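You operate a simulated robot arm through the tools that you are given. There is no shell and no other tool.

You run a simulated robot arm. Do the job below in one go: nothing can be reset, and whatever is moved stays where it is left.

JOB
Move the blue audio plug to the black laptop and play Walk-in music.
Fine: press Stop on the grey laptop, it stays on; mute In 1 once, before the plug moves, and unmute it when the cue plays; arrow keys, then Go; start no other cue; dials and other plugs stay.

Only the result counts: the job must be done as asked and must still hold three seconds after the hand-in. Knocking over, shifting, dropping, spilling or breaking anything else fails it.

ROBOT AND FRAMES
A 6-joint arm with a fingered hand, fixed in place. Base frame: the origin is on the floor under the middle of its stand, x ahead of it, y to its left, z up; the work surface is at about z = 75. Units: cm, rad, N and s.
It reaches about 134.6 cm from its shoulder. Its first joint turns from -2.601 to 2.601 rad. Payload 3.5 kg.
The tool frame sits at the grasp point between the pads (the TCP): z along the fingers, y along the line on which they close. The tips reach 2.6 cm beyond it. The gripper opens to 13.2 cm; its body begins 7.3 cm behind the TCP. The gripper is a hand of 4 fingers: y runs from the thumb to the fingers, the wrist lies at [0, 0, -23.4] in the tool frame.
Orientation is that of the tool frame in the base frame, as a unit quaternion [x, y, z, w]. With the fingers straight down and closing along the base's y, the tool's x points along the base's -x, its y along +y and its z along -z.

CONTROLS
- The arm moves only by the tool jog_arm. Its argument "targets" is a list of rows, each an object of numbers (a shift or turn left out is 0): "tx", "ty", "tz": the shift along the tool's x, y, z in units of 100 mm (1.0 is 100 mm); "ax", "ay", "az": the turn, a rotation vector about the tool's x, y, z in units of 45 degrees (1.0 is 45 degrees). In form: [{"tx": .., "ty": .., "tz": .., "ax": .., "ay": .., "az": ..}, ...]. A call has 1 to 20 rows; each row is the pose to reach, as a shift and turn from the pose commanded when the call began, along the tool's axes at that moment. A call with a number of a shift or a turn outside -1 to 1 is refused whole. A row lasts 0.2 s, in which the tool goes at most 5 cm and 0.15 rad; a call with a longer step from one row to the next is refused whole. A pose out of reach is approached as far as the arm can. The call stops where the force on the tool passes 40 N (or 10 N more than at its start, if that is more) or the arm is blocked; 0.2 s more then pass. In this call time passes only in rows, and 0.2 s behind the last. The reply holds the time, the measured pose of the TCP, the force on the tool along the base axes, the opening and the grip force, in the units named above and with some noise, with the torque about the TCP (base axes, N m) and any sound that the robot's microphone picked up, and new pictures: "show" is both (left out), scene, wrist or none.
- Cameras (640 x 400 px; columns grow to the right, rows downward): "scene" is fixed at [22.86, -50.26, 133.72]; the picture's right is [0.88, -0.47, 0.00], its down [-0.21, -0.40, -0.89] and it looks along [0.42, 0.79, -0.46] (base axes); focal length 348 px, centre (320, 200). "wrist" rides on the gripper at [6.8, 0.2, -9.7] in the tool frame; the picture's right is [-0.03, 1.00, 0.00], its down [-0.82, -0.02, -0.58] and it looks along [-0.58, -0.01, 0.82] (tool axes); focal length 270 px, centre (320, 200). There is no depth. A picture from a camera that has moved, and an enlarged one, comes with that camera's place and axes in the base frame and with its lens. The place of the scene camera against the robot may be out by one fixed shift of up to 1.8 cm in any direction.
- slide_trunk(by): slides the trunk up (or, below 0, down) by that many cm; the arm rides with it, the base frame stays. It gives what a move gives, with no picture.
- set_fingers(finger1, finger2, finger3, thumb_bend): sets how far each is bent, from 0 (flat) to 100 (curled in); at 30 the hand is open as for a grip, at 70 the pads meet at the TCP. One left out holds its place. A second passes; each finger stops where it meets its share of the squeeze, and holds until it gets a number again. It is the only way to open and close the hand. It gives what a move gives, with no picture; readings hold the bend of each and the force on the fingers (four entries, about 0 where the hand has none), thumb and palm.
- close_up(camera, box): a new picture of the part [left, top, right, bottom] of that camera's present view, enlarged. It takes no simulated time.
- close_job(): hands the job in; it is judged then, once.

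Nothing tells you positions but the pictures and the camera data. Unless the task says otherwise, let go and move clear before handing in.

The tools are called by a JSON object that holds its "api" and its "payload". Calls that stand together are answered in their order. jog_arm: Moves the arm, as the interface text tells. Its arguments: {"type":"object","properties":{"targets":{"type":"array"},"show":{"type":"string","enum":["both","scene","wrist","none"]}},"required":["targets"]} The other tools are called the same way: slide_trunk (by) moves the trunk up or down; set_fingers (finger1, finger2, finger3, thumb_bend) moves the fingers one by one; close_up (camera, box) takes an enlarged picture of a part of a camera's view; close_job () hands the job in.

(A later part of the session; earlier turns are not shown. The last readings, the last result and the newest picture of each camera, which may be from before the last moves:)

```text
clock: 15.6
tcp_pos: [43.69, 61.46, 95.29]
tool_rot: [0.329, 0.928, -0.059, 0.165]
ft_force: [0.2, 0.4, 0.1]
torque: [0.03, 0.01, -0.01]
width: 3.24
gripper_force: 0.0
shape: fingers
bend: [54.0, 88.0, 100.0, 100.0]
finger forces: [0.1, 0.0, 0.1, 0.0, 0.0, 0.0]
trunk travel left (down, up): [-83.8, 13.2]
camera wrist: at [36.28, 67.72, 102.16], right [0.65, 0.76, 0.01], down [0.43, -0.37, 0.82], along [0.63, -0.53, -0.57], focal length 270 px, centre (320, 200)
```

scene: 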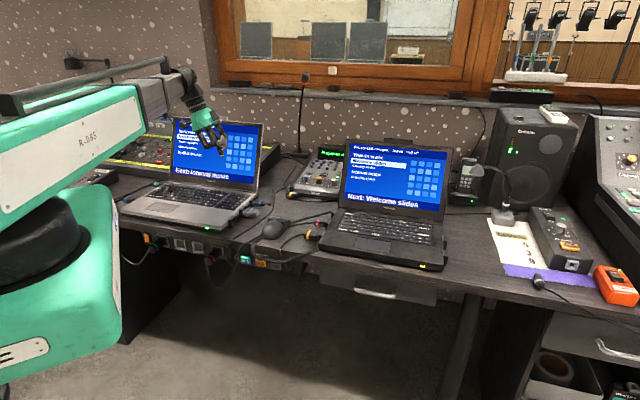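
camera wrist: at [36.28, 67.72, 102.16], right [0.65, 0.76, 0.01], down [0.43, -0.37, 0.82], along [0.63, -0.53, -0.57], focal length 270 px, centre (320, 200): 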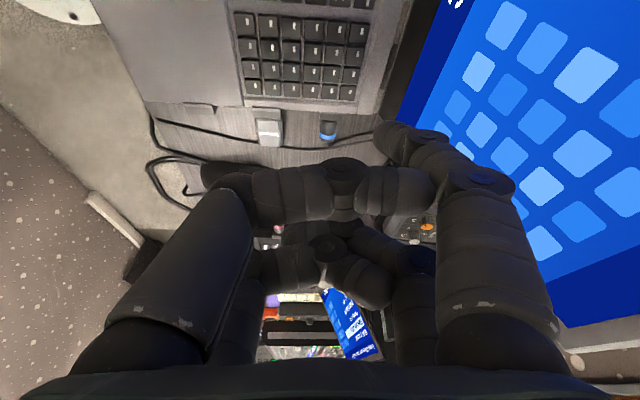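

{"api": "jog_arm", "payload": {"targets": [{"tx": 0.4, "tz": -0.146}, {"tx": 0.8, "tz": -0.292}, {"tx": 1.0, "tz": -0.364}], "show": "none"}}

{"api": "jog_arm", "payload": {"targets": [{"tx": 0.4, "tz": -0.146}, {"tx": 0.8, "tz": -0.292}, {"tx": 0.9, "tz": -0.328}], "show": "both"}}

```text
clock: 16.4
tcp_pos: [35.48, 68.23, 95.31]
tool_rot: [0.328, 0.928, -0.059, 0.165]
ft_force: [-0.4, -0.2, -0.2]
torque: [-0.01, 0.01, -0.02]
width: 3.22
gripper_force: 0.2
shape: fingers
bend: [54.0, 88.0, 100.0, 100.0]
finger forces: [0.0, 0.1, 0.1, 0.1, 0.0, 0.0]
trunk travel left (down, up): [-83.8, 13.2]
```

```text
clock: 17.2
tcp_pos: [28.13, 74.35, 95.4]
tool_rot: [0.329, 0.928, -0.059, 0.166]
ft_force: [0.3, 0.1, 0.3]
torque: [0.02, 0.0, 0.01]
width: 3.21
gripper_force: 0.1
shape: fingers
bend: [54.0, 88.0, 100.0, 100.0]
finger forces: [0.0, 0.0, 0.0, 0.0, 0.1, 0.0]
trunk travel left (down, up): [-83.8, 13.2]
camera wrist: at [20.6, 80.57, 102.16], right [0.65, 0.76, 0.01], down [0.43, -0.37, 0.82], along [0.63, -0.53, -0.57], focal length 270 px, centre (320, 200)
```

scene: 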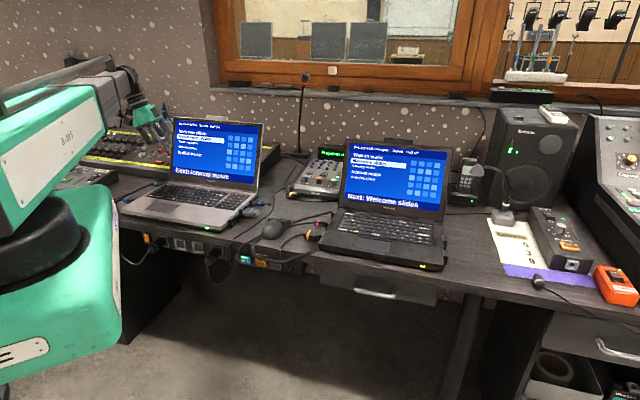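
wrist: 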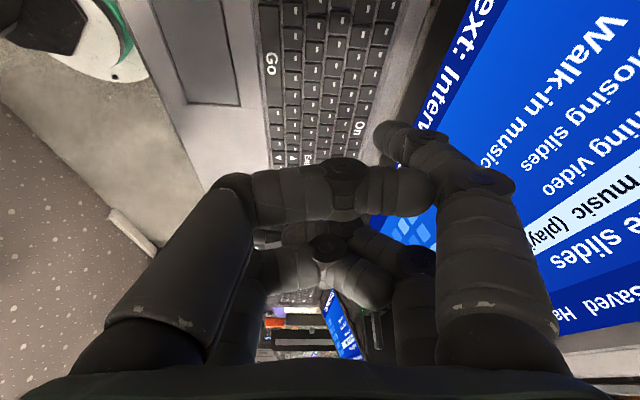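

{"api": "jog_arm", "payload": {"targets": [{"tx": 0.35, "tz": -0.127}, {"tx": 0.7, "tz": -0.255}], "show": "wrist"}}

{"api": "close_up", "payload": {"camera": "wrist", "box": [240, 0, 480, 180]}}

```text
clock: 17.8
tcp_pos: [22.25, 79.1, 95.27]
tool_rot: [0.329, 0.928, -0.058, 0.164]
ft_force: [0.4, -0.6, 0.8]
torque: [0.01, 0.0, 0.0]
width: 3.23
gripper_force: 0.1
shape: fingers
bend: [54.0, 88.0, 100.0, 100.0]
finger forces: [0.0, 0.0, 0.0, 0.1, 0.1, 0.1]
trunk travel left (down, up): [-83.8, 13.2]
camera wrist: at [14.91, 85.26, 102.16], right [0.65, 0.76, 0.01], down [0.43, -0.37, 0.82], along [0.63, -0.53, -0.57], focal length 270 px, centre (320, 200)
```

wrist: 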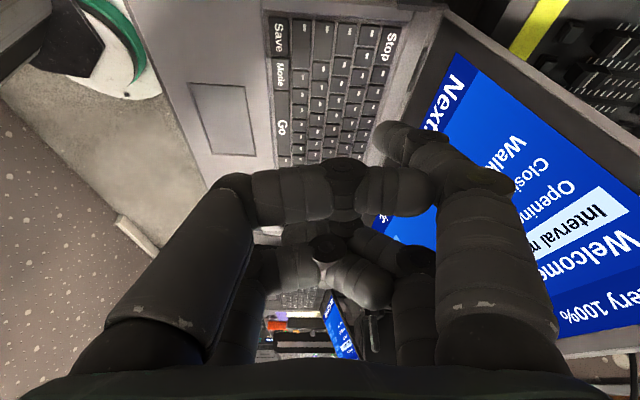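

```text
2.22 times, centred on (360, 90) of wrist
camera zoom: at [14.91, 85.26, 102.16], right [0.65, 0.76, 0.01], down [0.43, -0.37, 0.82], along [0.63, -0.53, -0.57], focal length 601 px, centre (231, 444)
```

zoom: 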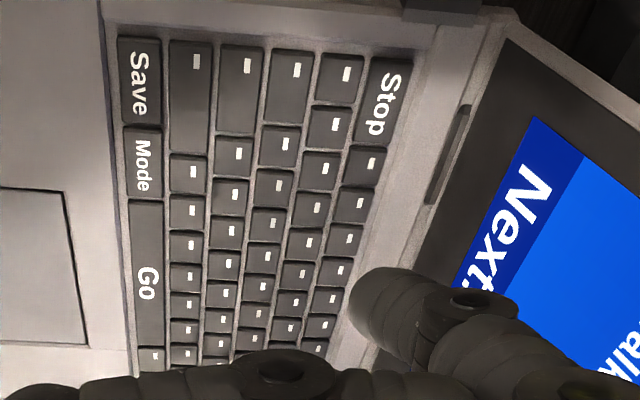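

The Stop key is at about (27.8, 82.3, 78). I'll line the fingertip up over it and come partway down.

{"api": "jog_arm", "payload": {"targets": [{"tx": -0.16, "ty": 0.145, "tz": 0.058}, {"tx": -0.322, "ty": 0.29, "tz": 0.117}], "show": "none"}}

{"api": "slide_trunk", "payload": {"by": -9}}

{"api": "jog_arm", "payload": {"targets": [{"tx": 0, "ty": 0, "tz": 0}], "show": "both"}}

{"api": "close_up", "payload": {"camera": "wrist", "box": [300, 50, 500, 200]}}

{"api": "close_up", "payload": {"camera": "scene", "box": [120, 110, 240, 210]}}

```text
clock: 18.4
tcp_pos: [26.76, 78.91, 95.31]
tool_rot: [0.33, 0.928, -0.059, 0.166]
ft_force: [-1.0, 0.5, -0.3]
torque: [0.03, -0.04, 0.05]
width: 3.25
gripper_force: 0.1
shape: fingers
bend: [54.0, 88.0, 100.0, 100.0]
finger forces: [0.0, 0.0, 0.1, 0.1, 0.0, 0.1]
trunk travel left (down, up): [-83.8, 13.2]
```

```text
clock: 19.6
tcp_pos: [26.68, 78.96, 86.43]
tool_rot: [0.329, 0.928, -0.059, 0.165]
ft_force: [0.2, -0.1, 0.7]
torque: [0.0, -0.02, -0.01]
width: 3.23
gripper_force: 0.0
shape: fingers
bend: [54.0, 88.0, 100.0, 100.0]
finger forces: [0.0, 0.0, 0.1, 0.0, 0.0, 0.1]
trunk travel left (down, up): [-74.8, 22.2]
```

```text
clock: 20.0
tcp_pos: [26.73, 78.91, 86.33]
tool_rot: [0.329, 0.928, -0.059, 0.165]
ft_force: [0.0, 0.4, -0.8]
torque: [-0.01, 0.0, 0.03]
width: 3.22
gripper_force: 0.1
shape: fingers
bend: [54.0, 88.0, 100.0, 100.0]
finger forces: [0.0, 0.0, 0.1, 0.1, 0.0, 0.1]
trunk travel left (down, up): [-74.8, 22.2]
camera wrist: at [19.34, 85.19, 93.17], right [0.65, 0.76, 0.01], down [0.43, -0.37, 0.82], along [0.63, -0.53, -0.57], focal length 270 px, centre (320, 200)
```

scene: 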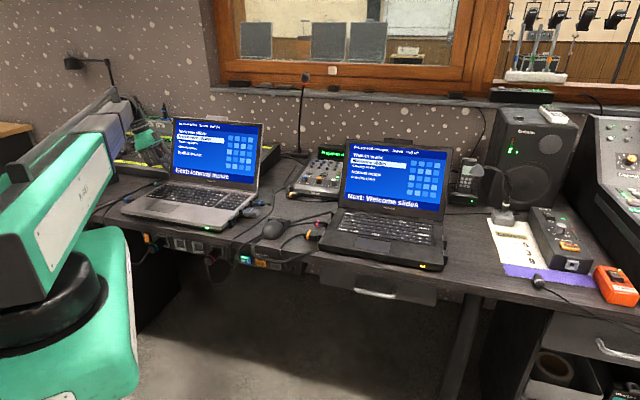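
wrist: 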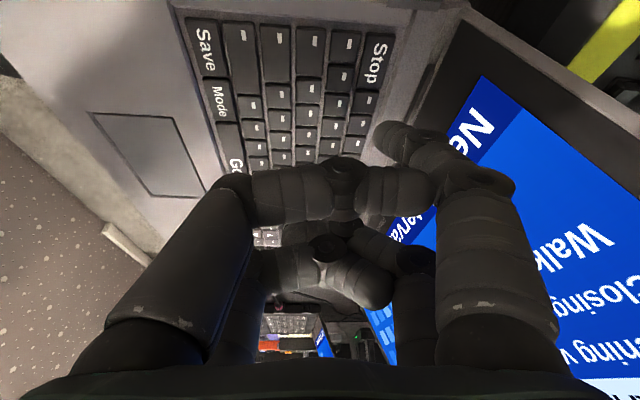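

```text
2.67 times, centred on (400, 125) of wrist
camera zoom: at [19.34, 85.19, 93.17], right [0.65, 0.76, 0.01], down [0.43, -0.37, 0.82], along [0.63, -0.53, -0.57], focal length 721 px, centre (107, 400)
```

zoom: 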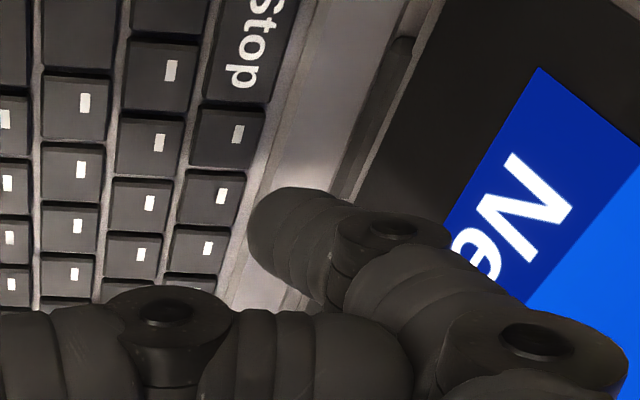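

```text
4.00 times, centred on (180, 160) of scene
camera zoom: at [22.86, -50.26, 133.72], right [0.88, -0.47, 0.0], down [-0.21, -0.4, -0.89], along [0.42, 0.79, -0.46], focal length 1394 px, centre (880, 360)
```

zoom: 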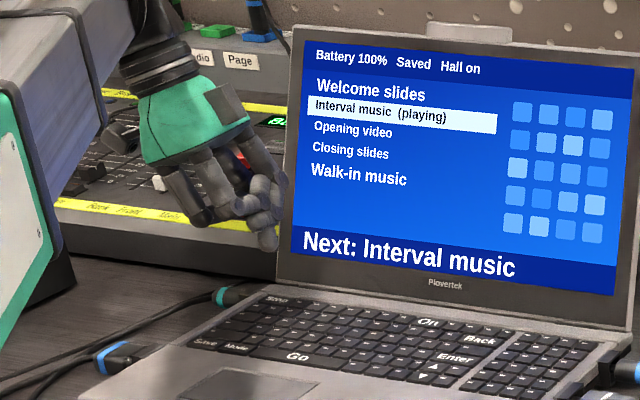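

{"api": "slide_trunk", "payload": {"by": -3.5}}

{"api": "jog_arm", "payload": {"targets": [{"tx": 0, "ty": 0, "tz": 0}], "show": "none"}}

{"api": "close_up", "payload": {"camera": "wrist", "box": [300, 50, 500, 200]}}

{"api": "close_up", "payload": {"camera": "scene", "box": [150, 140, 220, 210]}}

```text
clock: 20.8
tcp_pos: [26.83, 78.86, 82.69]
tool_rot: [0.329, 0.928, -0.058, 0.164]
ft_force: [0.4, 0.2, -0.2]
torque: [-0.01, 0.02, 0.0]
width: 3.21
gripper_force: 0.1
shape: fingers
bend: [54.0, 88.0, 100.0, 100.0]
finger forces: [0.0, 0.0, 0.1, 0.0, 0.0, 0.0]
trunk travel left (down, up): [-71.3, 25.7]
```

```text
clock: 21.2
tcp_pos: [26.66, 78.89, 82.82]
tool_rot: [0.329, 0.928, -0.057, 0.164]
ft_force: [-0.5, -0.1, 0.1]
torque: [-0.03, -0.01, -0.03]
width: 3.24
gripper_force: 0.0
shape: fingers
bend: [54.0, 88.0, 100.0, 100.0]
finger forces: [0.1, 0.0, 0.1, 0.1, 0.0, 0.1]
trunk travel left (down, up): [-71.3, 25.7]
```

```text
2.67 times, centred on (400, 125) of wrist
camera zoom: at [19.34, 85.19, 89.67], right [0.65, 0.76, 0.01], down [0.43, -0.37, 0.82], along [0.63, -0.53, -0.57], focal length 721 px, centre (107, 400)
```

zoom: 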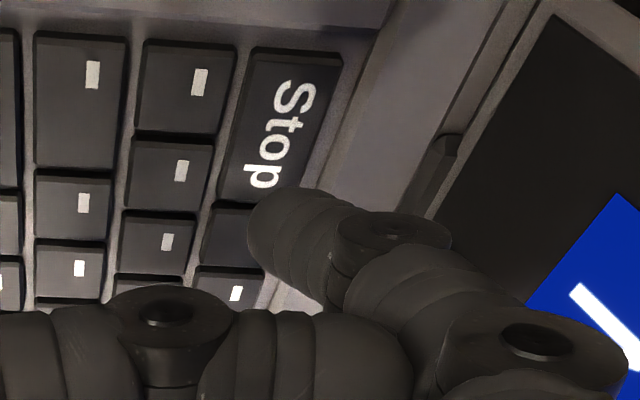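

```text
5.71 times, centred on (185, 175) of scene
camera zoom: at [22.86, -50.26, 133.72], right [0.88, -0.47, 0.0], down [-0.21, -0.4, -0.89], along [0.42, 0.79, -0.46], focal length 1992 px, centre (1091, 343)
```

zoom: 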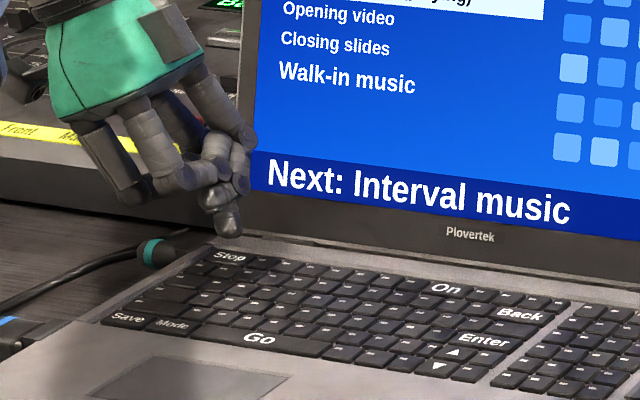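

The tip is right above Stop. I'll come down in small steps and watch the force and sound.

{"api": "slide_trunk", "payload": {"by": -0.8}}

{"api": "slide_trunk", "payload": {"by": -0.3}}

{"api": "close_up", "payload": {"camera": "wrist", "box": [300, 50, 500, 200]}}

{"api": "close_up", "payload": {"camera": "scene", "box": [150, 140, 220, 210]}}

```text
clock: 21.8
tcp_pos: [26.75, 78.94, 82.01]
tool_rot: [0.329, 0.928, -0.059, 0.164]
ft_force: [-0.5, 0.0, 0.3]
torque: [0.01, -0.01, 0.02]
width: 3.23
gripper_force: 0.0
shape: fingers
bend: [54.0, 88.0, 100.0, 100.0]
finger forces: [0.0, 0.0, 0.0, 0.0, 0.0, 0.0]
trunk travel left (down, up): [-70.5, 26.5]
```

```text
clock: 22.3
tcp_pos: [26.72, 78.96, 81.73]
tool_rot: [0.328, 0.928, -0.057, 0.164]
ft_force: [-0.8, -0.1, 0.0]
torque: [0.0, -0.03, 0.0]
width: 3.24
gripper_force: 0.1
shape: fingers
bend: [54.0, 88.0, 100.0, 100.0]
finger forces: [0.1, 0.0, 0.0, 0.0, 0.1, 0.0]
trunk travel left (down, up): [-70.2, 26.8]
```

```text
2.67 times, centred on (400, 125) of wrist
camera zoom: at [19.34, 85.18, 88.57], right [0.65, 0.76, 0.01], down [0.43, -0.37, 0.82], along [0.63, -0.53, -0.57], focal length 721 px, centre (107, 400)
```

zoom: 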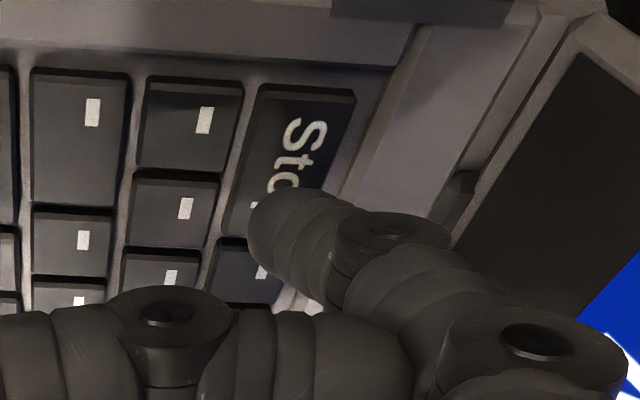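

```text
5.71 times, centred on (185, 175) of scene
camera zoom: at [22.86, -50.26, 133.72], right [0.88, -0.47, 0.0], down [-0.21, -0.4, -0.89], along [0.42, 0.79, -0.46], focal length 1992 px, centre (1091, 343)
```

zoom: 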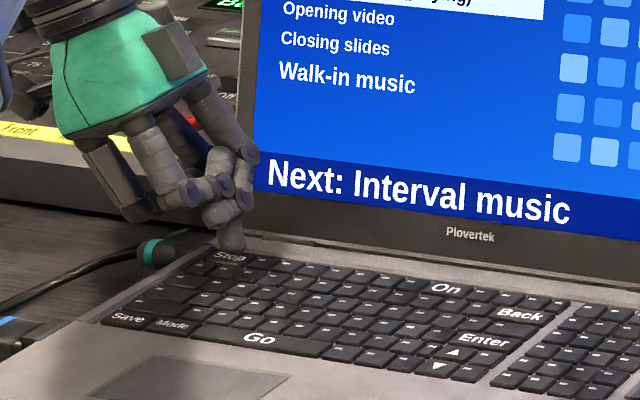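

The tip is a little toward the right end of the Stop key, so I'll shift it about 1 cm to the left before pressing.

{"api": "jog_arm", "payload": {"targets": [{"tx": 0.094, "ty": 0.02, "tz": -0.034}], "show": "none"}}

{"api": "close_up", "payload": {"camera": "wrist", "box": [300, 50, 500, 200]}}

{"api": "slide_trunk", "payload": {"by": -0.3}}

```text
clock: 22.7
tcp_pos: [26.21, 79.71, 81.64]
tool_rot: [0.33, 0.928, -0.059, 0.165]
ft_force: [-0.3, 0.6, -0.7]
torque: [0.01, 0.04, 0.01]
width: 3.24
gripper_force: 0.0
shape: fingers
bend: [54.0, 88.0, 100.0, 100.0]
finger forces: [0.0, 0.0, 0.0, 0.1, 0.0, 0.0]
trunk travel left (down, up): [-70.2, 26.8]
```

```text
2.67 times, centred on (400, 125) of wrist
camera zoom: at [18.71, 86.0, 88.57], right [0.65, 0.76, 0.01], down [0.43, -0.37, 0.82], along [0.63, -0.53, -0.57], focal length 721 px, centre (107, 400)
```

zoom: 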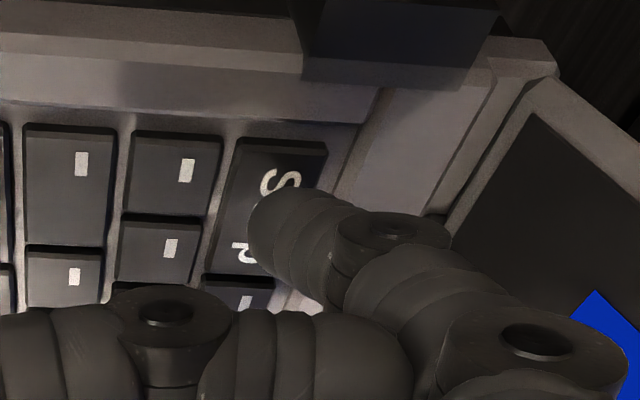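

```text
clock: 23.2
tcp_pos: [26.13, 79.87, 81.41]
tool_rot: [0.329, 0.928, -0.059, 0.165]
ft_force: [-0.6, 0.2, 2.3]
torque: [0.05, 0.0, 0.04]
width: 3.23
gripper_force: 0.6
shape: fingers
bend: [54.0, 88.0, 100.0, 100.0]
finger forces: [1.5, 0.1, 0.1, 0.0, 0.0, 0.0]
trunk travel left (down, up): [-69.9, 27.1]
heard: click
```

I heard a click with finger force 1.5 N. I'll check the grey laptop's screen.

{"api": "close_up", "payload": {"camera": "scene", "box": [120, 100, 270, 215]}}

{"api": "close_up", "payload": {"camera": "wrist", "box": [300, 50, 500, 200]}}

```text
3.48 times, centred on (195, 158) of scene
camera zoom: at [22.86, -50.26, 133.72], right [0.88, -0.47, 0.0], down [-0.21, -0.4, -0.89], along [0.42, 0.79, -0.46], focal length 1212 px, centre (755, 348)
```

zoom: 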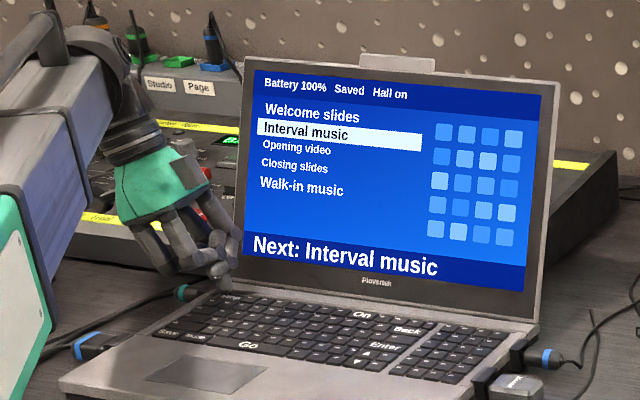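

```text
2.67 times, centred on (400, 125) of wrist
camera zoom: at [18.69, 85.99, 88.27], right [0.65, 0.76, 0.01], down [0.43, -0.37, 0.82], along [0.63, -0.53, -0.57], focal length 721 px, centre (107, 400)
```

zoom: 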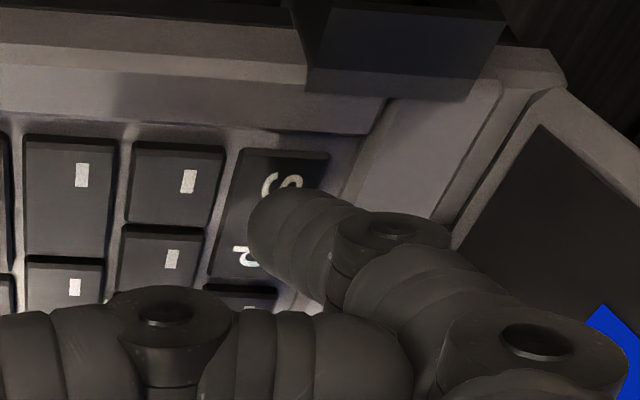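

Interval music has stopped and the grey laptop is still on. I'll raise the hand and go back toward the mixer.

{"api": "slide_trunk", "payload": {"by": 15}}

{"api": "jog_arm", "payload": {"targets": [{"tx": -0.4, "ty": -0.02, "tz": 0.146}, {"tx": -0.8, "ty": -0.04, "tz": 0.292}, {"tx": -1.0, "ty": -0.06, "tz": 0.364}], "show": "none"}}

{"api": "jog_arm", "payload": {"targets": [{"tx": -0.4, "ty": -0.02, "tz": 0.146}, {"tx": -0.8, "ty": -0.04, "tz": 0.292}, {"tx": -1.0, "ty": -0.06, "tz": 0.364}], "show": "none"}}

{"api": "jog_arm", "payload": {"targets": [{"tx": -0.4, "ty": -0.02, "tz": 0.146}, {"tx": -0.8, "ty": -0.04, "tz": 0.292}, {"tx": -1.0, "ty": -0.06, "tz": 0.364}], "show": "none"}}

{"api": "jog_arm", "payload": {"targets": [{"tx": -0.4, "ty": 0, "tz": 0.146}, {"tx": -0.8, "ty": 0, "tz": 0.292}, {"tx": -1.0, "ty": 0, "tz": 0.364}], "show": "both"}}

```text
clock: 25.0
tcp_pos: [26.12, 79.67, 96.37]
tool_rot: [0.329, 0.928, -0.059, 0.164]
ft_force: [0.8, -0.9, 0.0]
torque: [-0.01, 0.03, 0.01]
width: 3.23
gripper_force: 0.0
shape: fingers
bend: [54.0, 88.0, 100.0, 100.0]
finger forces: [0.0, 0.0, 0.0, 0.0, 0.0, 0.0]
trunk travel left (down, up): [-84.9, 12.1]
```

```text
clock: 25.8
tcp_pos: [34.18, 72.56, 96.46]
tool_rot: [0.329, 0.928, -0.058, 0.165]
ft_force: [-0.6, -0.3, 0.3]
torque: [0.0, 0.02, 0.0]
width: 3.22
gripper_force: 0.1
shape: fingers
bend: [54.0, 88.0, 100.0, 100.0]
finger forces: [0.1, 0.0, 0.0, 0.1, 0.1, 0.0]
trunk travel left (down, up): [-84.9, 12.1]
```

```text
clock: 26.6
tcp_pos: [41.92, 65.47, 96.43]
tool_rot: [0.328, 0.928, -0.058, 0.165]
ft_force: [-0.7, 1.2, -0.2]
torque: [0.0, -0.01, -0.03]
width: 3.24
gripper_force: 0.1
shape: fingers
bend: [54.0, 88.0, 100.0, 100.0]
finger forces: [0.0, 0.0, 0.0, 0.0, 0.1, 0.0]
trunk travel left (down, up): [-84.9, 12.1]
```

```text
clock: 27.4
tcp_pos: [49.7, 58.2, 96.5]
tool_rot: [0.328, 0.928, -0.058, 0.165]
ft_force: [-0.2, -0.5, 0.1]
torque: [-0.01, 0.03, -0.01]
width: 3.21
gripper_force: 0.0
shape: fingers
bend: [54.0, 88.0, 100.0, 100.0]
finger forces: [0.1, 0.1, 0.0, 0.1, 0.1, 0.1]
trunk travel left (down, up): [-84.9, 12.1]
```

```text
clock: 28.2
tcp_pos: [57.95, 51.43, 96.46]
tool_rot: [0.329, 0.928, -0.058, 0.164]
ft_force: [-0.3, 0.5, -0.5]
torque: [-0.02, -0.02, -0.02]
width: 3.24
gripper_force: 0.0
shape: fingers
bend: [54.0, 88.0, 100.0, 100.0]
finger forces: [0.0, 0.0, 0.0, 0.1, 0.0, 0.1]
trunk travel left (down, up): [-84.9, 12.1]
camera wrist: at [50.65, 57.74, 103.27], right [0.65, 0.76, 0.01], down [0.43, -0.37, 0.82], along [0.63, -0.53, -0.57], focal length 270 px, centre (320, 200)
```

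scene: 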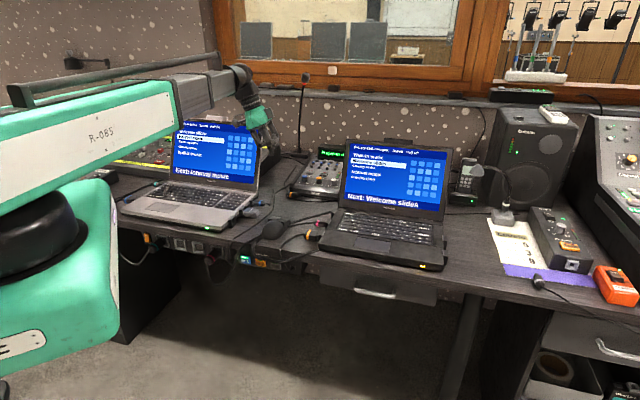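
wrist: 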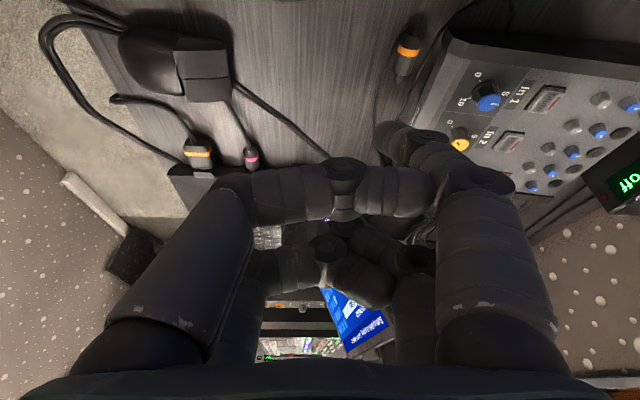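

The In 1 Mute button triangulates to about (77.1, 64.0, 80.6). I'll move the fingertip above it through the gap between the two screens, staying high.

{"api": "jog_arm", "payload": {"targets": [{"tx": -0.26, "ty": 0.3, "tz": 0.095}, {"tx": -0.53, "ty": 0.6, "tz": 0.193}, {"tx": -0.79, "ty": 0.9, "tz": 0.287}], "show": "both"}}

{"api": "close_up", "payload": {"camera": "wrist", "box": [320, 0, 640, 200]}}

```text
clock: 29.0
tcp_pos: [70.27, 53.28, 96.42]
tool_rot: [0.329, 0.928, -0.059, 0.165]
ft_force: [0.4, -0.3, -1.0]
torque: [-0.01, 0.01, 0.0]
width: 3.23
gripper_force: 0.1
shape: fingers
bend: [54.0, 88.0, 100.0, 100.0]
finger forces: [0.0, 0.1, 0.0, 0.0, 0.0, 0.0]
trunk travel left (down, up): [-84.9, 12.1]
camera wrist: at [62.91, 59.54, 103.26], right [0.65, 0.76, 0.01], down [0.43, -0.37, 0.82], along [0.63, -0.53, -0.57], focal length 270 px, centre (320, 200)
```

scene: 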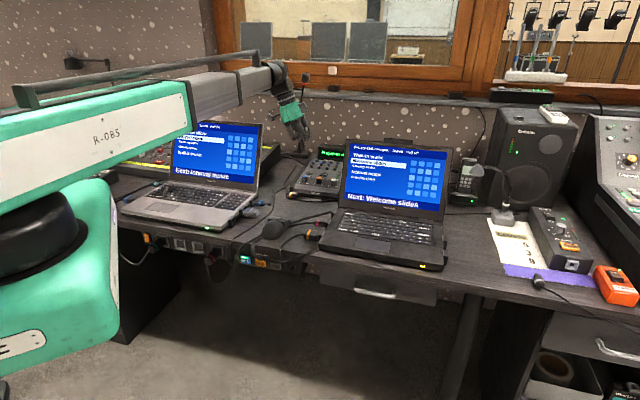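
wrist: 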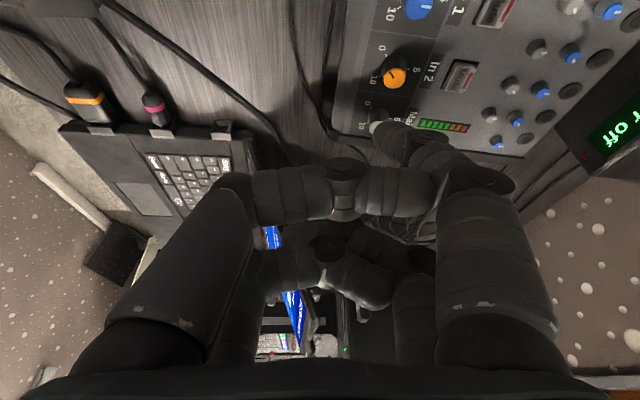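

```text
2.00 times, centred on (480, 100) of wrist
camera zoom: at [62.91, 59.54, 103.26], right [0.65, 0.76, 0.01], down [0.43, -0.37, 0.82], along [0.63, -0.53, -0.57], focal length 541 px, centre (0, 400)
```

zoom: 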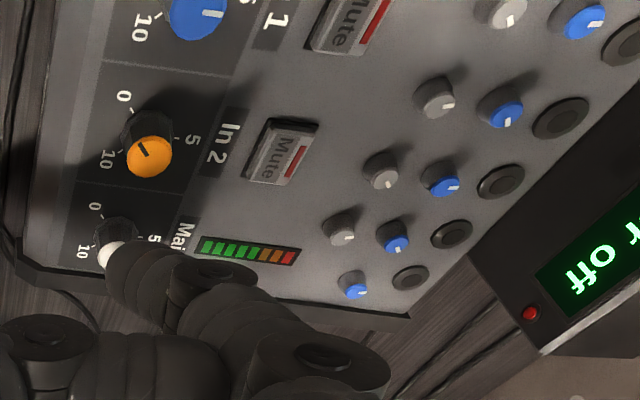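

{"api": "jog_arm", "payload": {"targets": [{"ty": 0.33}, {"ty": 0.66}, {"tx": -0.02, "ty": 0.97, "tz": 0.007}], "show": "both"}}

{"api": "close_up", "payload": {"camera": "wrist", "box": [300, 0, 540, 150]}}

{"api": "close_up", "payload": {"camera": "scene", "box": [260, 70, 380, 200]}}

```text
clock: 29.8
tcp_pos: [76.44, 60.63, 96.36]
tool_rot: [0.329, 0.928, -0.058, 0.164]
ft_force: [0.0, -0.1, -0.6]
torque: [0.02, 0.01, 0.02]
width: 3.22
gripper_force: 0.0
shape: fingers
bend: [54.0, 88.0, 100.0, 100.0]
finger forces: [0.1, 0.0, 0.0, 0.0, 0.0, 0.1]
trunk travel left (down, up): [-84.9, 12.1]
camera wrist: at [69.03, 66.85, 103.26], right [0.65, 0.76, 0.01], down [0.43, -0.37, 0.82], along [0.63, -0.53, -0.57], focal length 270 px, centre (320, 200)
```

scene: 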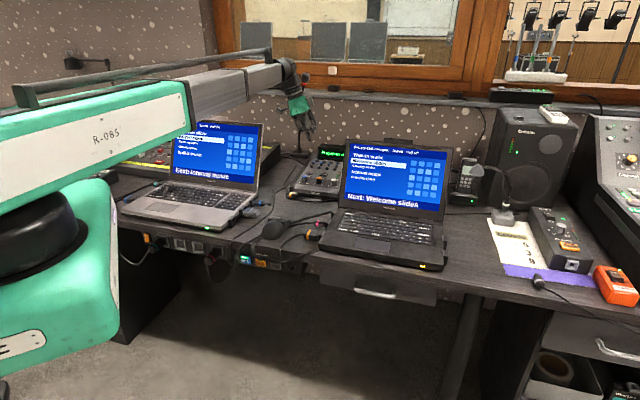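
wrist: 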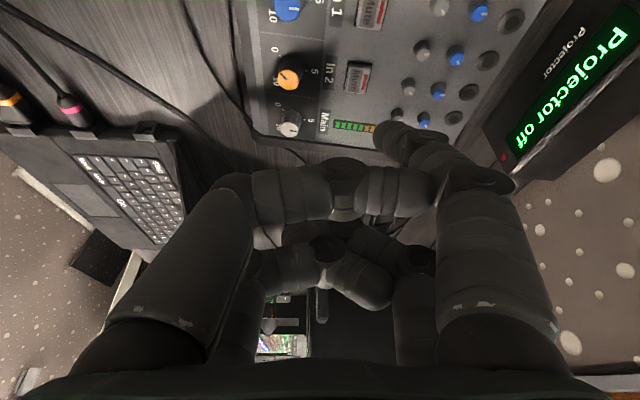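

```text
2.67 times, centred on (420, 75) of wrist
camera zoom: at [69.03, 66.85, 103.26], right [0.65, 0.76, 0.01], down [0.43, -0.37, 0.82], along [0.63, -0.53, -0.57], focal length 721 px, centre (53, 533)
```

zoom: 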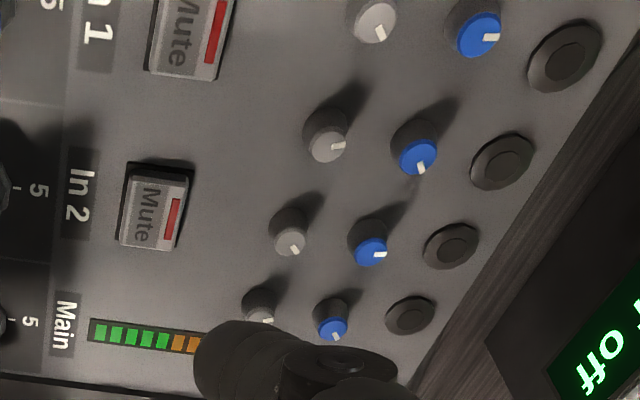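

```text
3.08 times, centred on (320, 135) of scene
camera zoom: at [22.86, -50.26, 133.72], right [0.88, -0.47, 0.0], down [-0.21, -0.4, -0.89], along [0.42, 0.79, -0.46], focal length 1072 px, centre (320, 400)
```

zoom: 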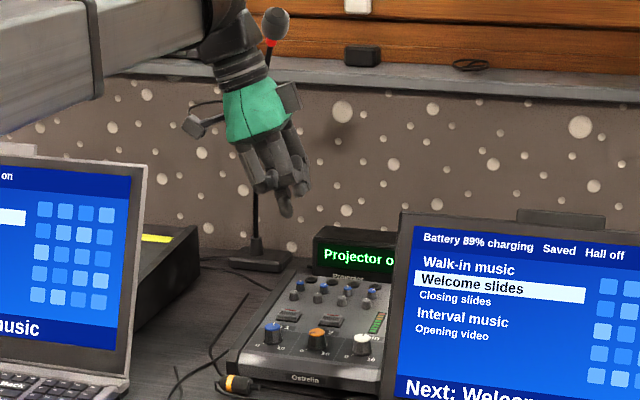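

{"api": "jog_arm", "payload": {"targets": [{"tx": -0.056, "ty": 0.09, "tz": 0.02}], "show": "none"}}

{"api": "slide_trunk", "payload": {"by": -8}}

{"api": "jog_arm", "payload": {"targets": [{"tx": 0, "ty": 0, "tz": 0}], "show": "both"}}

{"api": "close_up", "payload": {"camera": "wrist", "box": [300, 0, 540, 150]}}

{"api": "close_up", "payload": {"camera": "scene", "box": [280, 110, 370, 200]}}

```text
clock: 30.2
tcp_pos: [77.52, 60.79, 96.43]
tool_rot: [0.329, 0.928, -0.058, 0.165]
ft_force: [-0.5, -0.2, -0.4]
torque: [0.04, -0.01, 0.0]
width: 3.23
gripper_force: 0.0
shape: fingers
bend: [54.0, 88.0, 100.0, 100.0]
finger forces: [0.1, 0.0, 0.0, 0.0, 0.1, 0.1]
trunk travel left (down, up): [-84.9, 12.1]
```

```text
clock: 31.4
tcp_pos: [77.52, 60.87, 88.44]
tool_rot: [0.328, 0.928, -0.059, 0.165]
ft_force: [-0.6, 0.2, -0.3]
torque: [-0.02, 0.01, 0.0]
width: 3.23
gripper_force: 0.2
shape: fingers
bend: [54.0, 88.0, 100.0, 100.0]
finger forces: [0.0, 0.1, 0.0, 0.0, 0.1, 0.0]
trunk travel left (down, up): [-76.9, 20.1]
```

```text
clock: 31.8
tcp_pos: [77.46, 60.9, 88.36]
tool_rot: [0.329, 0.928, -0.058, 0.164]
ft_force: [0.2, 0.2, 0.6]
torque: [-0.01, -0.03, 0.0]
width: 3.23
gripper_force: 0.0
shape: fingers
bend: [54.0, 88.0, 100.0, 100.0]
finger forces: [0.1, 0.0, 0.0, 0.0, 0.0, 0.1]
trunk travel left (down, up): [-76.9, 20.1]
camera wrist: at [70.1, 67.13, 95.27], right [0.65, 0.76, 0.01], down [0.43, -0.37, 0.82], along [0.63, -0.53, -0.57], focal length 270 px, centre (320, 200)
```

scene: 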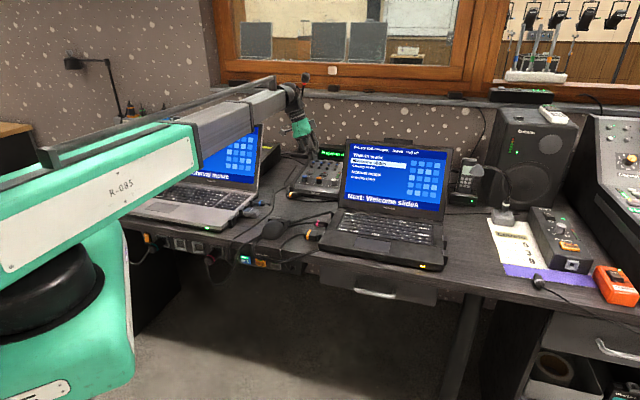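
wrist: 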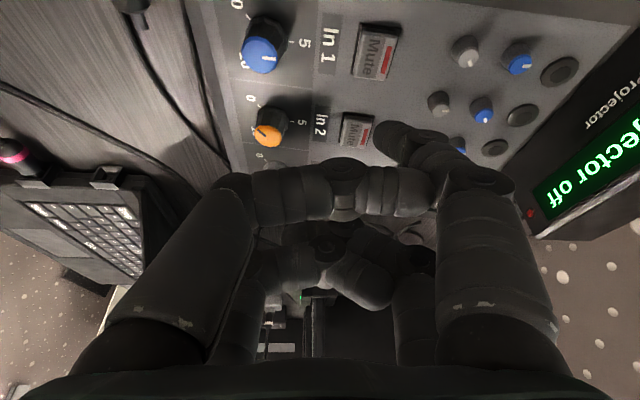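

```text
2.67 times, centred on (420, 75) of wrist
camera zoom: at [70.1, 67.13, 95.27], right [0.65, 0.76, 0.01], down [0.43, -0.37, 0.82], along [0.63, -0.53, -0.57], focal length 721 px, centre (53, 533)
```

zoom: 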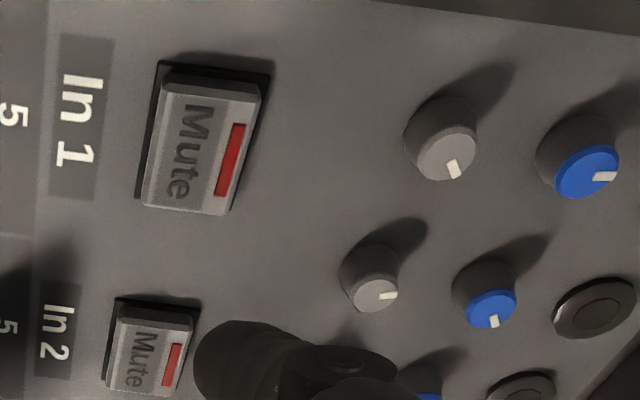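

```text
4.44 times, centred on (325, 155) of scene
camera zoom: at [22.86, -50.26, 133.72], right [0.88, -0.47, 0.0], down [-0.21, -0.4, -0.89], along [0.42, 0.79, -0.46], focal length 1549 px, centre (298, 400)
```

zoom: 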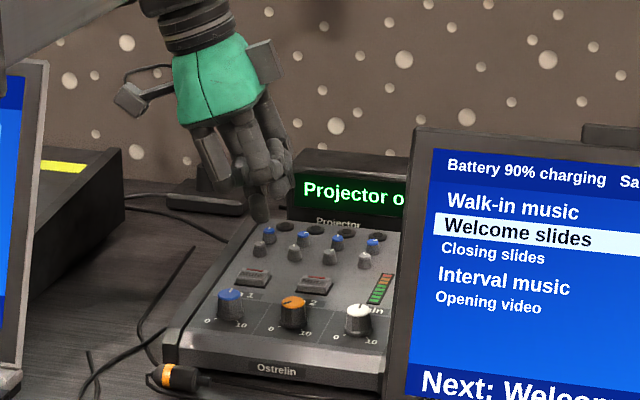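

{"api": "jog_arm", "payload": {"targets": [{"tx": 0.05, "ty": 0.0, "tz": -0.018}], "show": "none"}}

{"api": "slide_trunk", "payload": {"by": -3.6}}

{"api": "close_up", "payload": {"camera": "wrist", "box": [280, 40, 480, 190]}}

{"api": "close_up", "payload": {"camera": "scene", "box": [290, 130, 350, 190]}}

```text
clock: 32.1
tcp_pos: [77.05, 61.34, 88.39]
tool_rot: [0.328, 0.928, -0.058, 0.164]
ft_force: [0.1, -0.2, -0.1]
torque: [0.02, -0.01, 0.01]
width: 3.21
gripper_force: 0.0
shape: fingers
bend: [54.0, 88.0, 100.0, 100.0]
finger forces: [0.0, 0.1, 0.1, 0.0, 0.1, 0.1]
trunk travel left (down, up): [-76.9, 20.1]
```

```text
clock: 33.0
tcp_pos: [77.18, 61.31, 84.8]
tool_rot: [0.329, 0.928, -0.058, 0.164]
ft_force: [-0.1, 0.4, 0.5]
torque: [-0.02, 0.02, 0.0]
width: 3.25
gripper_force: 0.1
shape: fingers
bend: [54.0, 88.0, 100.0, 100.0]
finger forces: [0.1, 0.2, 0.1, 0.0, 0.0, 0.0]
trunk travel left (down, up): [-73.3, 23.7]
```

```text
2.67 times, centred on (380, 115) of wrist
camera zoom: at [69.69, 67.47, 91.67], right [0.65, 0.76, 0.01], down [0.43, -0.37, 0.82], along [0.63, -0.53, -0.57], focal length 721 px, centre (160, 427)
```

zoom: 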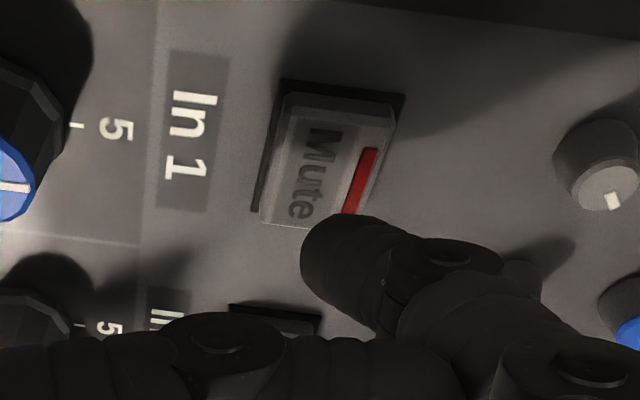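

```text
6.67 times, centred on (320, 160) of scene
camera zoom: at [22.86, -50.26, 133.72], right [0.88, -0.47, 0.0], down [-0.21, -0.4, -0.89], along [0.42, 0.79, -0.46], focal length 2324 px, centre (320, 467)
```

zoom: 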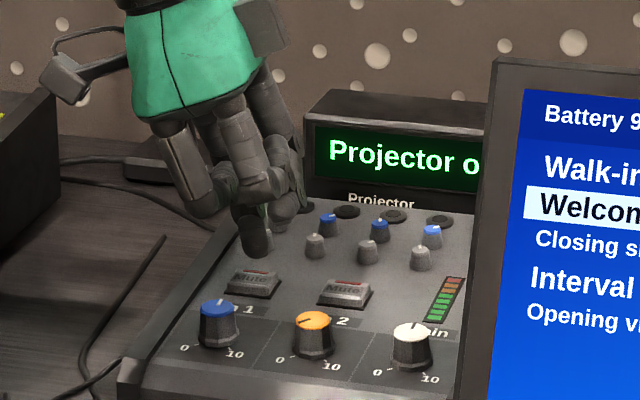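

The tip is lined up over the In 1 Mute button. I'll come down, press it once, and lift off as soon as it clicks.

{"api": "slide_trunk", "payload": {"by": -1.6}}

{"api": "close_up", "payload": {"camera": "wrist", "box": [280, 40, 480, 190]}}

{"api": "close_up", "payload": {"camera": "scene", "box": [290, 130, 350, 190]}}

```text
clock: 33.6
tcp_pos: [77.08, 61.12, 83.44]
tool_rot: [0.33, 0.928, -0.058, 0.165]
ft_force: [0.8, 0.8, 12.7]
torque: [0.45, -0.24, -0.08]
width: 3.15
gripper_force: 6.4
shape: fingers
bend: [57.0, 88.0, 100.0, 100.0]
finger forces: [12.8, 0.1, 0.0, 0.1, 0.0, 0.0]
trunk travel left (down, up): [-71.7, 25.3]
heard: click
```

```text
2.67 times, centred on (380, 115) of wrist
camera zoom: at [69.66, 67.41, 90.19], right [0.65, 0.76, 0.01], down [0.43, -0.37, 0.82], along [0.63, -0.53, -0.57], focal length 721 px, centre (160, 427)
```

zoom: 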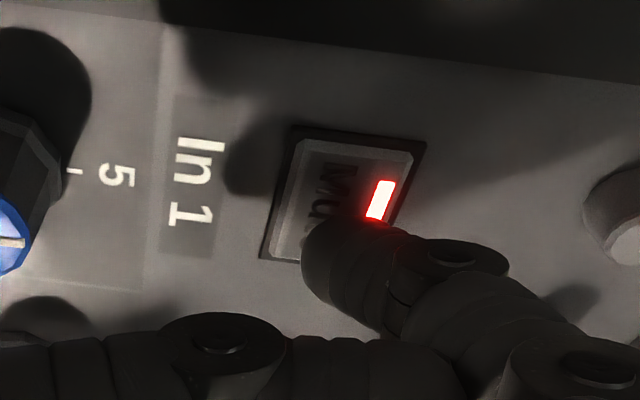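

```text
6.67 times, centred on (320, 160) of scene
camera zoom: at [22.86, -50.26, 133.72], right [0.88, -0.47, 0.0], down [-0.21, -0.4, -0.89], along [0.42, 0.79, -0.46], focal length 2324 px, centre (320, 467)
```

zoom: 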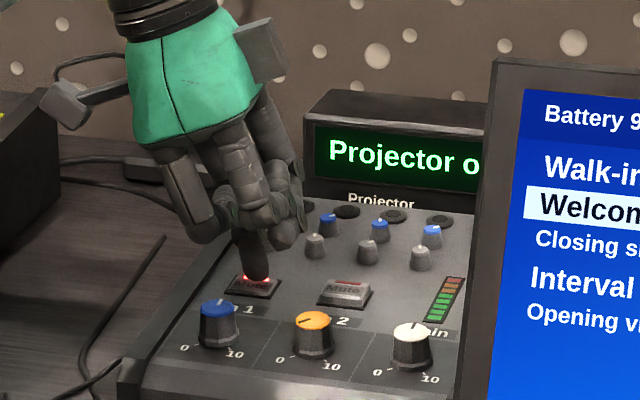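

The mute light is on after one click. I'll lift off and confirm it stays lit.

{"api": "slide_trunk", "payload": {"by": 3}}

{"api": "slide_trunk", "payload": {"by": 8}}

{"api": "jog_arm", "payload": {"targets": [{"ty": -0.4}, {"ty": -0.8}], "show": "both"}}

{"api": "close_up", "payload": {"camera": "scene", "box": [280, 130, 370, 200]}}

```text
clock: 34.3
tcp_pos: [77.07, 61.3, 86.22]
tool_rot: [0.329, 0.928, -0.057, 0.164]
ft_force: [-0.2, 0.9, -0.4]
torque: [-0.02, -0.02, 0.0]
width: 3.23
gripper_force: 0.1
shape: fingers
bend: [55.0, 88.0, 100.0, 100.0]
finger forces: [0.0, 0.0, 0.1, 0.0, 0.1, 0.1]
trunk travel left (down, up): [-74.7, 22.3]
```

```text
clock: 35.5
tcp_pos: [77.08, 61.18, 94.19]
tool_rot: [0.329, 0.928, -0.058, 0.164]
ft_force: [-0.5, 0.3, 0.2]
torque: [-0.02, -0.02, 0.0]
width: 3.23
gripper_force: 0.0
shape: fingers
bend: [55.0, 88.0, 100.0, 100.0]
finger forces: [0.1, 0.0, 0.0, 0.0, 0.0, 0.1]
trunk travel left (down, up): [-82.7, 14.3]
```

```text
clock: 36.1
tcp_pos: [72.2, 54.94, 94.24]
tool_rot: [0.329, 0.928, -0.059, 0.164]
ft_force: [0.7, 1.1, -0.3]
torque: [0.0, 0.0, 0.0]
width: 3.24
gripper_force: 0.1
shape: fingers
bend: [55.0, 88.0, 100.0, 100.0]
finger forces: [0.0, 0.1, 0.1, 0.0, 0.0, 0.1]
trunk travel left (down, up): [-82.7, 14.3]
camera wrist: at [64.73, 61.24, 101.08], right [0.65, 0.76, 0.01], down [0.43, -0.37, 0.82], along [0.63, -0.53, -0.57], focal length 270 px, centre (320, 200)
```

scene: 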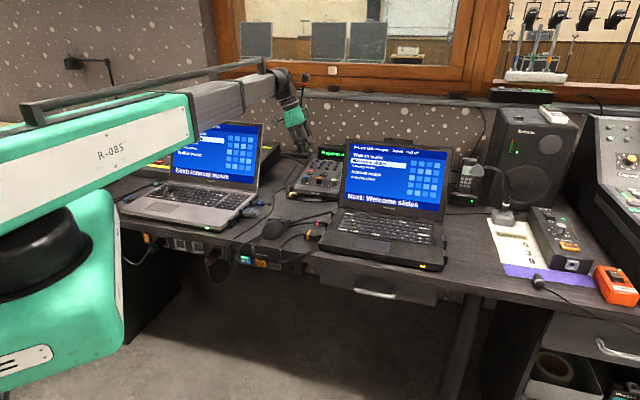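
wrist: 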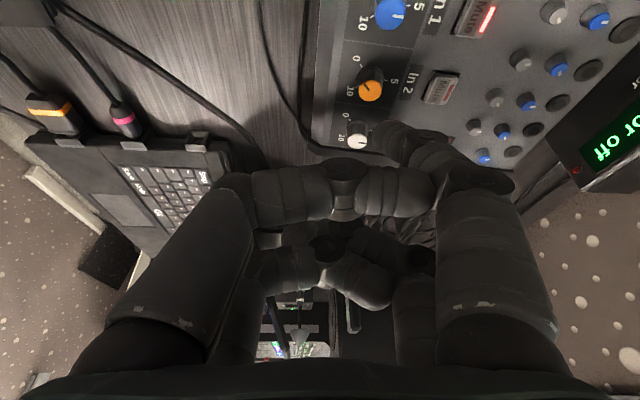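

```text
5.71 times, centred on (325, 165) of scene
camera zoom: at [22.86, -50.26, 133.72], right [0.88, -0.47, 0.0], down [-0.21, -0.4, -0.89], along [0.42, 0.79, -0.46], focal length 1992 px, centre (291, 400)
```

zoom: 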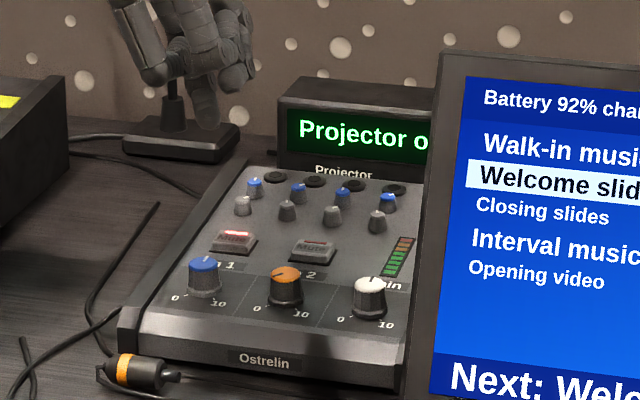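

In 1 is muted. Next I'll go for the plug, turning the hand half a turn so the camera faces the grey laptop's right side. I'll do the turn high, in open space.

{"api": "slide_trunk", "payload": {"by": 8}}

{"api": "jog_arm", "payload": {"targets": [{"ty": -0.2, "ay": 0.15}, {"ty": -0.5, "ay": 0.3}, {"ty": -0.9, "ay": 0.43}], "show": "none"}}

{"api": "jog_arm", "payload": {"targets": [{"az": -0.17}, {"az": -0.34}, {"az": -0.51}, {"az": -0.68}, {"az": -0.85}, {"az": -1.0}], "show": "both"}}

```text
clock: 37.3
tcp_pos: [72.28, 54.99, 102.14]
tool_rot: [0.328, 0.928, -0.058, 0.165]
ft_force: [0.0, 0.5, 0.0]
torque: [0.0, 0.0, -0.04]
width: 3.22
gripper_force: 0.1
shape: fingers
bend: [55.0, 88.0, 100.0, 100.0]
finger forces: [0.1, 0.0, 0.0, 0.0, 0.0, 0.0]
trunk travel left (down, up): [-90.7, 6.3]
```

```text
clock: 38.1
tcp_pos: [66.33, 47.89, 100.85]
tool_rot: [0.334, 0.942, -0.002, 0.005]
ft_force: [-0.6, -0.7, 0.4]
torque: [-0.03, -0.02, -0.02]
width: 3.2
gripper_force: 0.1
shape: fingers
bend: [55.0, 88.0, 100.0, 100.0]
finger forces: [0.0, 0.0, 0.1, 0.0, 0.0, 0.0]
out of reach, approached as far as the arm can: row 1, 2, 3
trunk travel left (down, up): [-90.7, 6.3]
```

```text
clock: 39.5
tcp_pos: [66.49, 48.07, 100.82]
tool_rot: [-0.053, 0.999, -0.005, 0.004]
ft_force: [-0.2, 0.4, -0.1]
torque: [-0.02, -0.01, -0.01]
width: 3.22
gripper_force: 0.1
shape: fingers
bend: [55.0, 88.0, 100.0, 100.0]
finger forces: [0.1, 0.0, 0.1, 0.0, 0.1, 0.1]
trunk travel left (down, up): [-90.7, 6.3]
camera wrist: at [59.64, 47.5, 110.52], right [-0.08, 1.0, -0.01], down [0.81, 0.07, 0.58], along [0.58, 0.04, -0.81], focal length 270 px, centre (320, 200)
```

scene: 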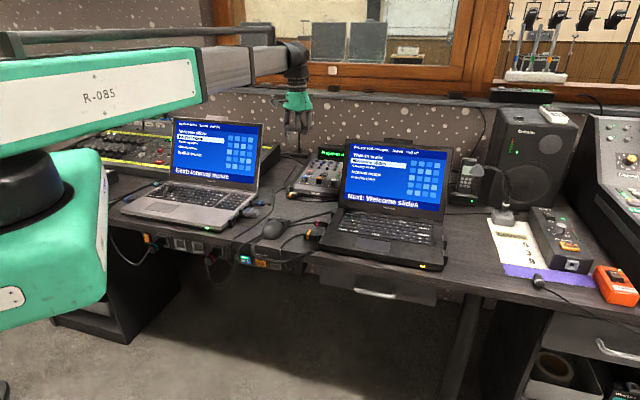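
wrist: 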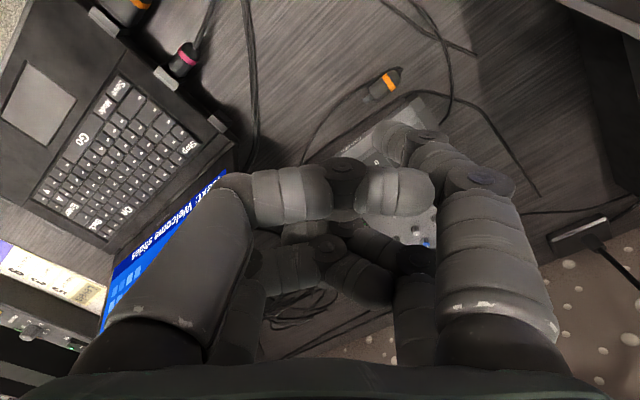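

{"api": "jog_arm", "payload": {"targets": [{"az": -0.17}, {"az": -0.34}, {"az": -0.51}, {"az": -0.68}, {"az": -0.85}, {"az": -1.0}], "show": "none"}}

{"api": "jog_arm", "payload": {"targets": [{"az": -0.17}, {"az": -0.34}, {"az": -0.51}, {"az": -0.68}, {"az": -0.85}, {"az": -1.0}], "show": "none"}}

{"api": "jog_arm", "payload": {"targets": [{"az": -0.17}, {"az": -0.34}, {"az": -0.51}, {"az": -0.68}, {"az": -0.85}, {"az": -1.0}], "show": "both"}}

```text
clock: 40.9
tcp_pos: [66.53, 47.96, 100.75]
tool_rot: [-0.431, 0.902, -0.005, 0.003]
ft_force: [-0.6, 0.9, -0.1]
torque: [0.0, -0.03, 0.0]
width: 3.2
gripper_force: 0.0
shape: fingers
bend: [55.0, 88.0, 100.0, 100.0]
finger forces: [0.0, 0.0, 0.0, 0.1, 0.1, 0.0]
trunk travel left (down, up): [-90.7, 6.3]
```

```text
clock: 42.3
tcp_pos: [66.7, 48.03, 100.78]
tool_rot: [0.744, -0.668, 0.006, 0.0]
ft_force: [-0.1, 0.4, -0.1]
torque: [-0.02, 0.05, -0.04]
width: 3.22
gripper_force: 0.0
shape: fingers
bend: [55.0, 88.0, 100.0, 100.0]
finger forces: [0.0, 0.0, 0.0, 0.0, 0.0, 0.0]
trunk travel left (down, up): [-90.7, 6.3]
```

```text
clock: 43.7
tcp_pos: [65.64, 49.03, 100.86]
tool_rot: [0.874, -0.486, 0.008, 0.002]
ft_force: [0.1, 0.0, -0.8]
torque: [-0.01, 0.01, 0.0]
width: 3.24
gripper_force: 0.0
shape: fingers
bend: [55.0, 88.0, 100.0, 100.0]
finger forces: [0.0, 0.1, 0.1, 0.0, 0.1, 0.0]
out of reach, approached as far as the arm can: row 4, 5, 6
trunk travel left (down, up): [-90.7, 6.3]
camera wrist: at [69.07, 43.27, 110.7], right [-0.86, -0.5, -0.01], down [-0.42, 0.71, 0.56], along [-0.28, 0.49, -0.83], focal length 270 px, centre (320, 200)
```

scene: 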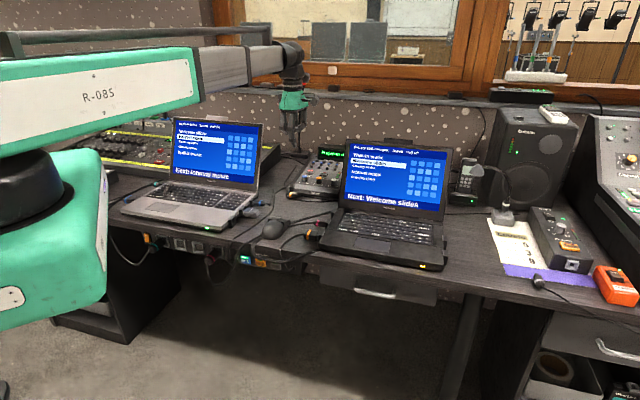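
wrist: 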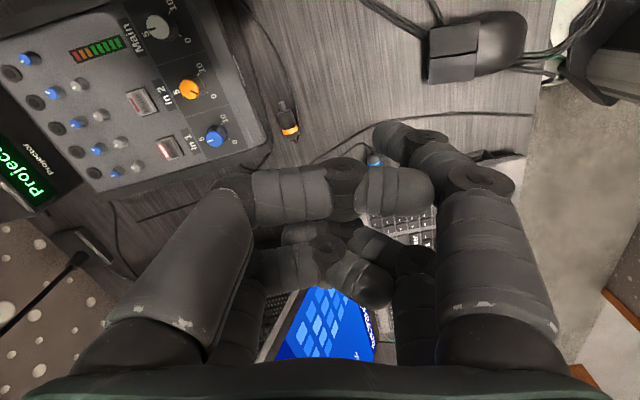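

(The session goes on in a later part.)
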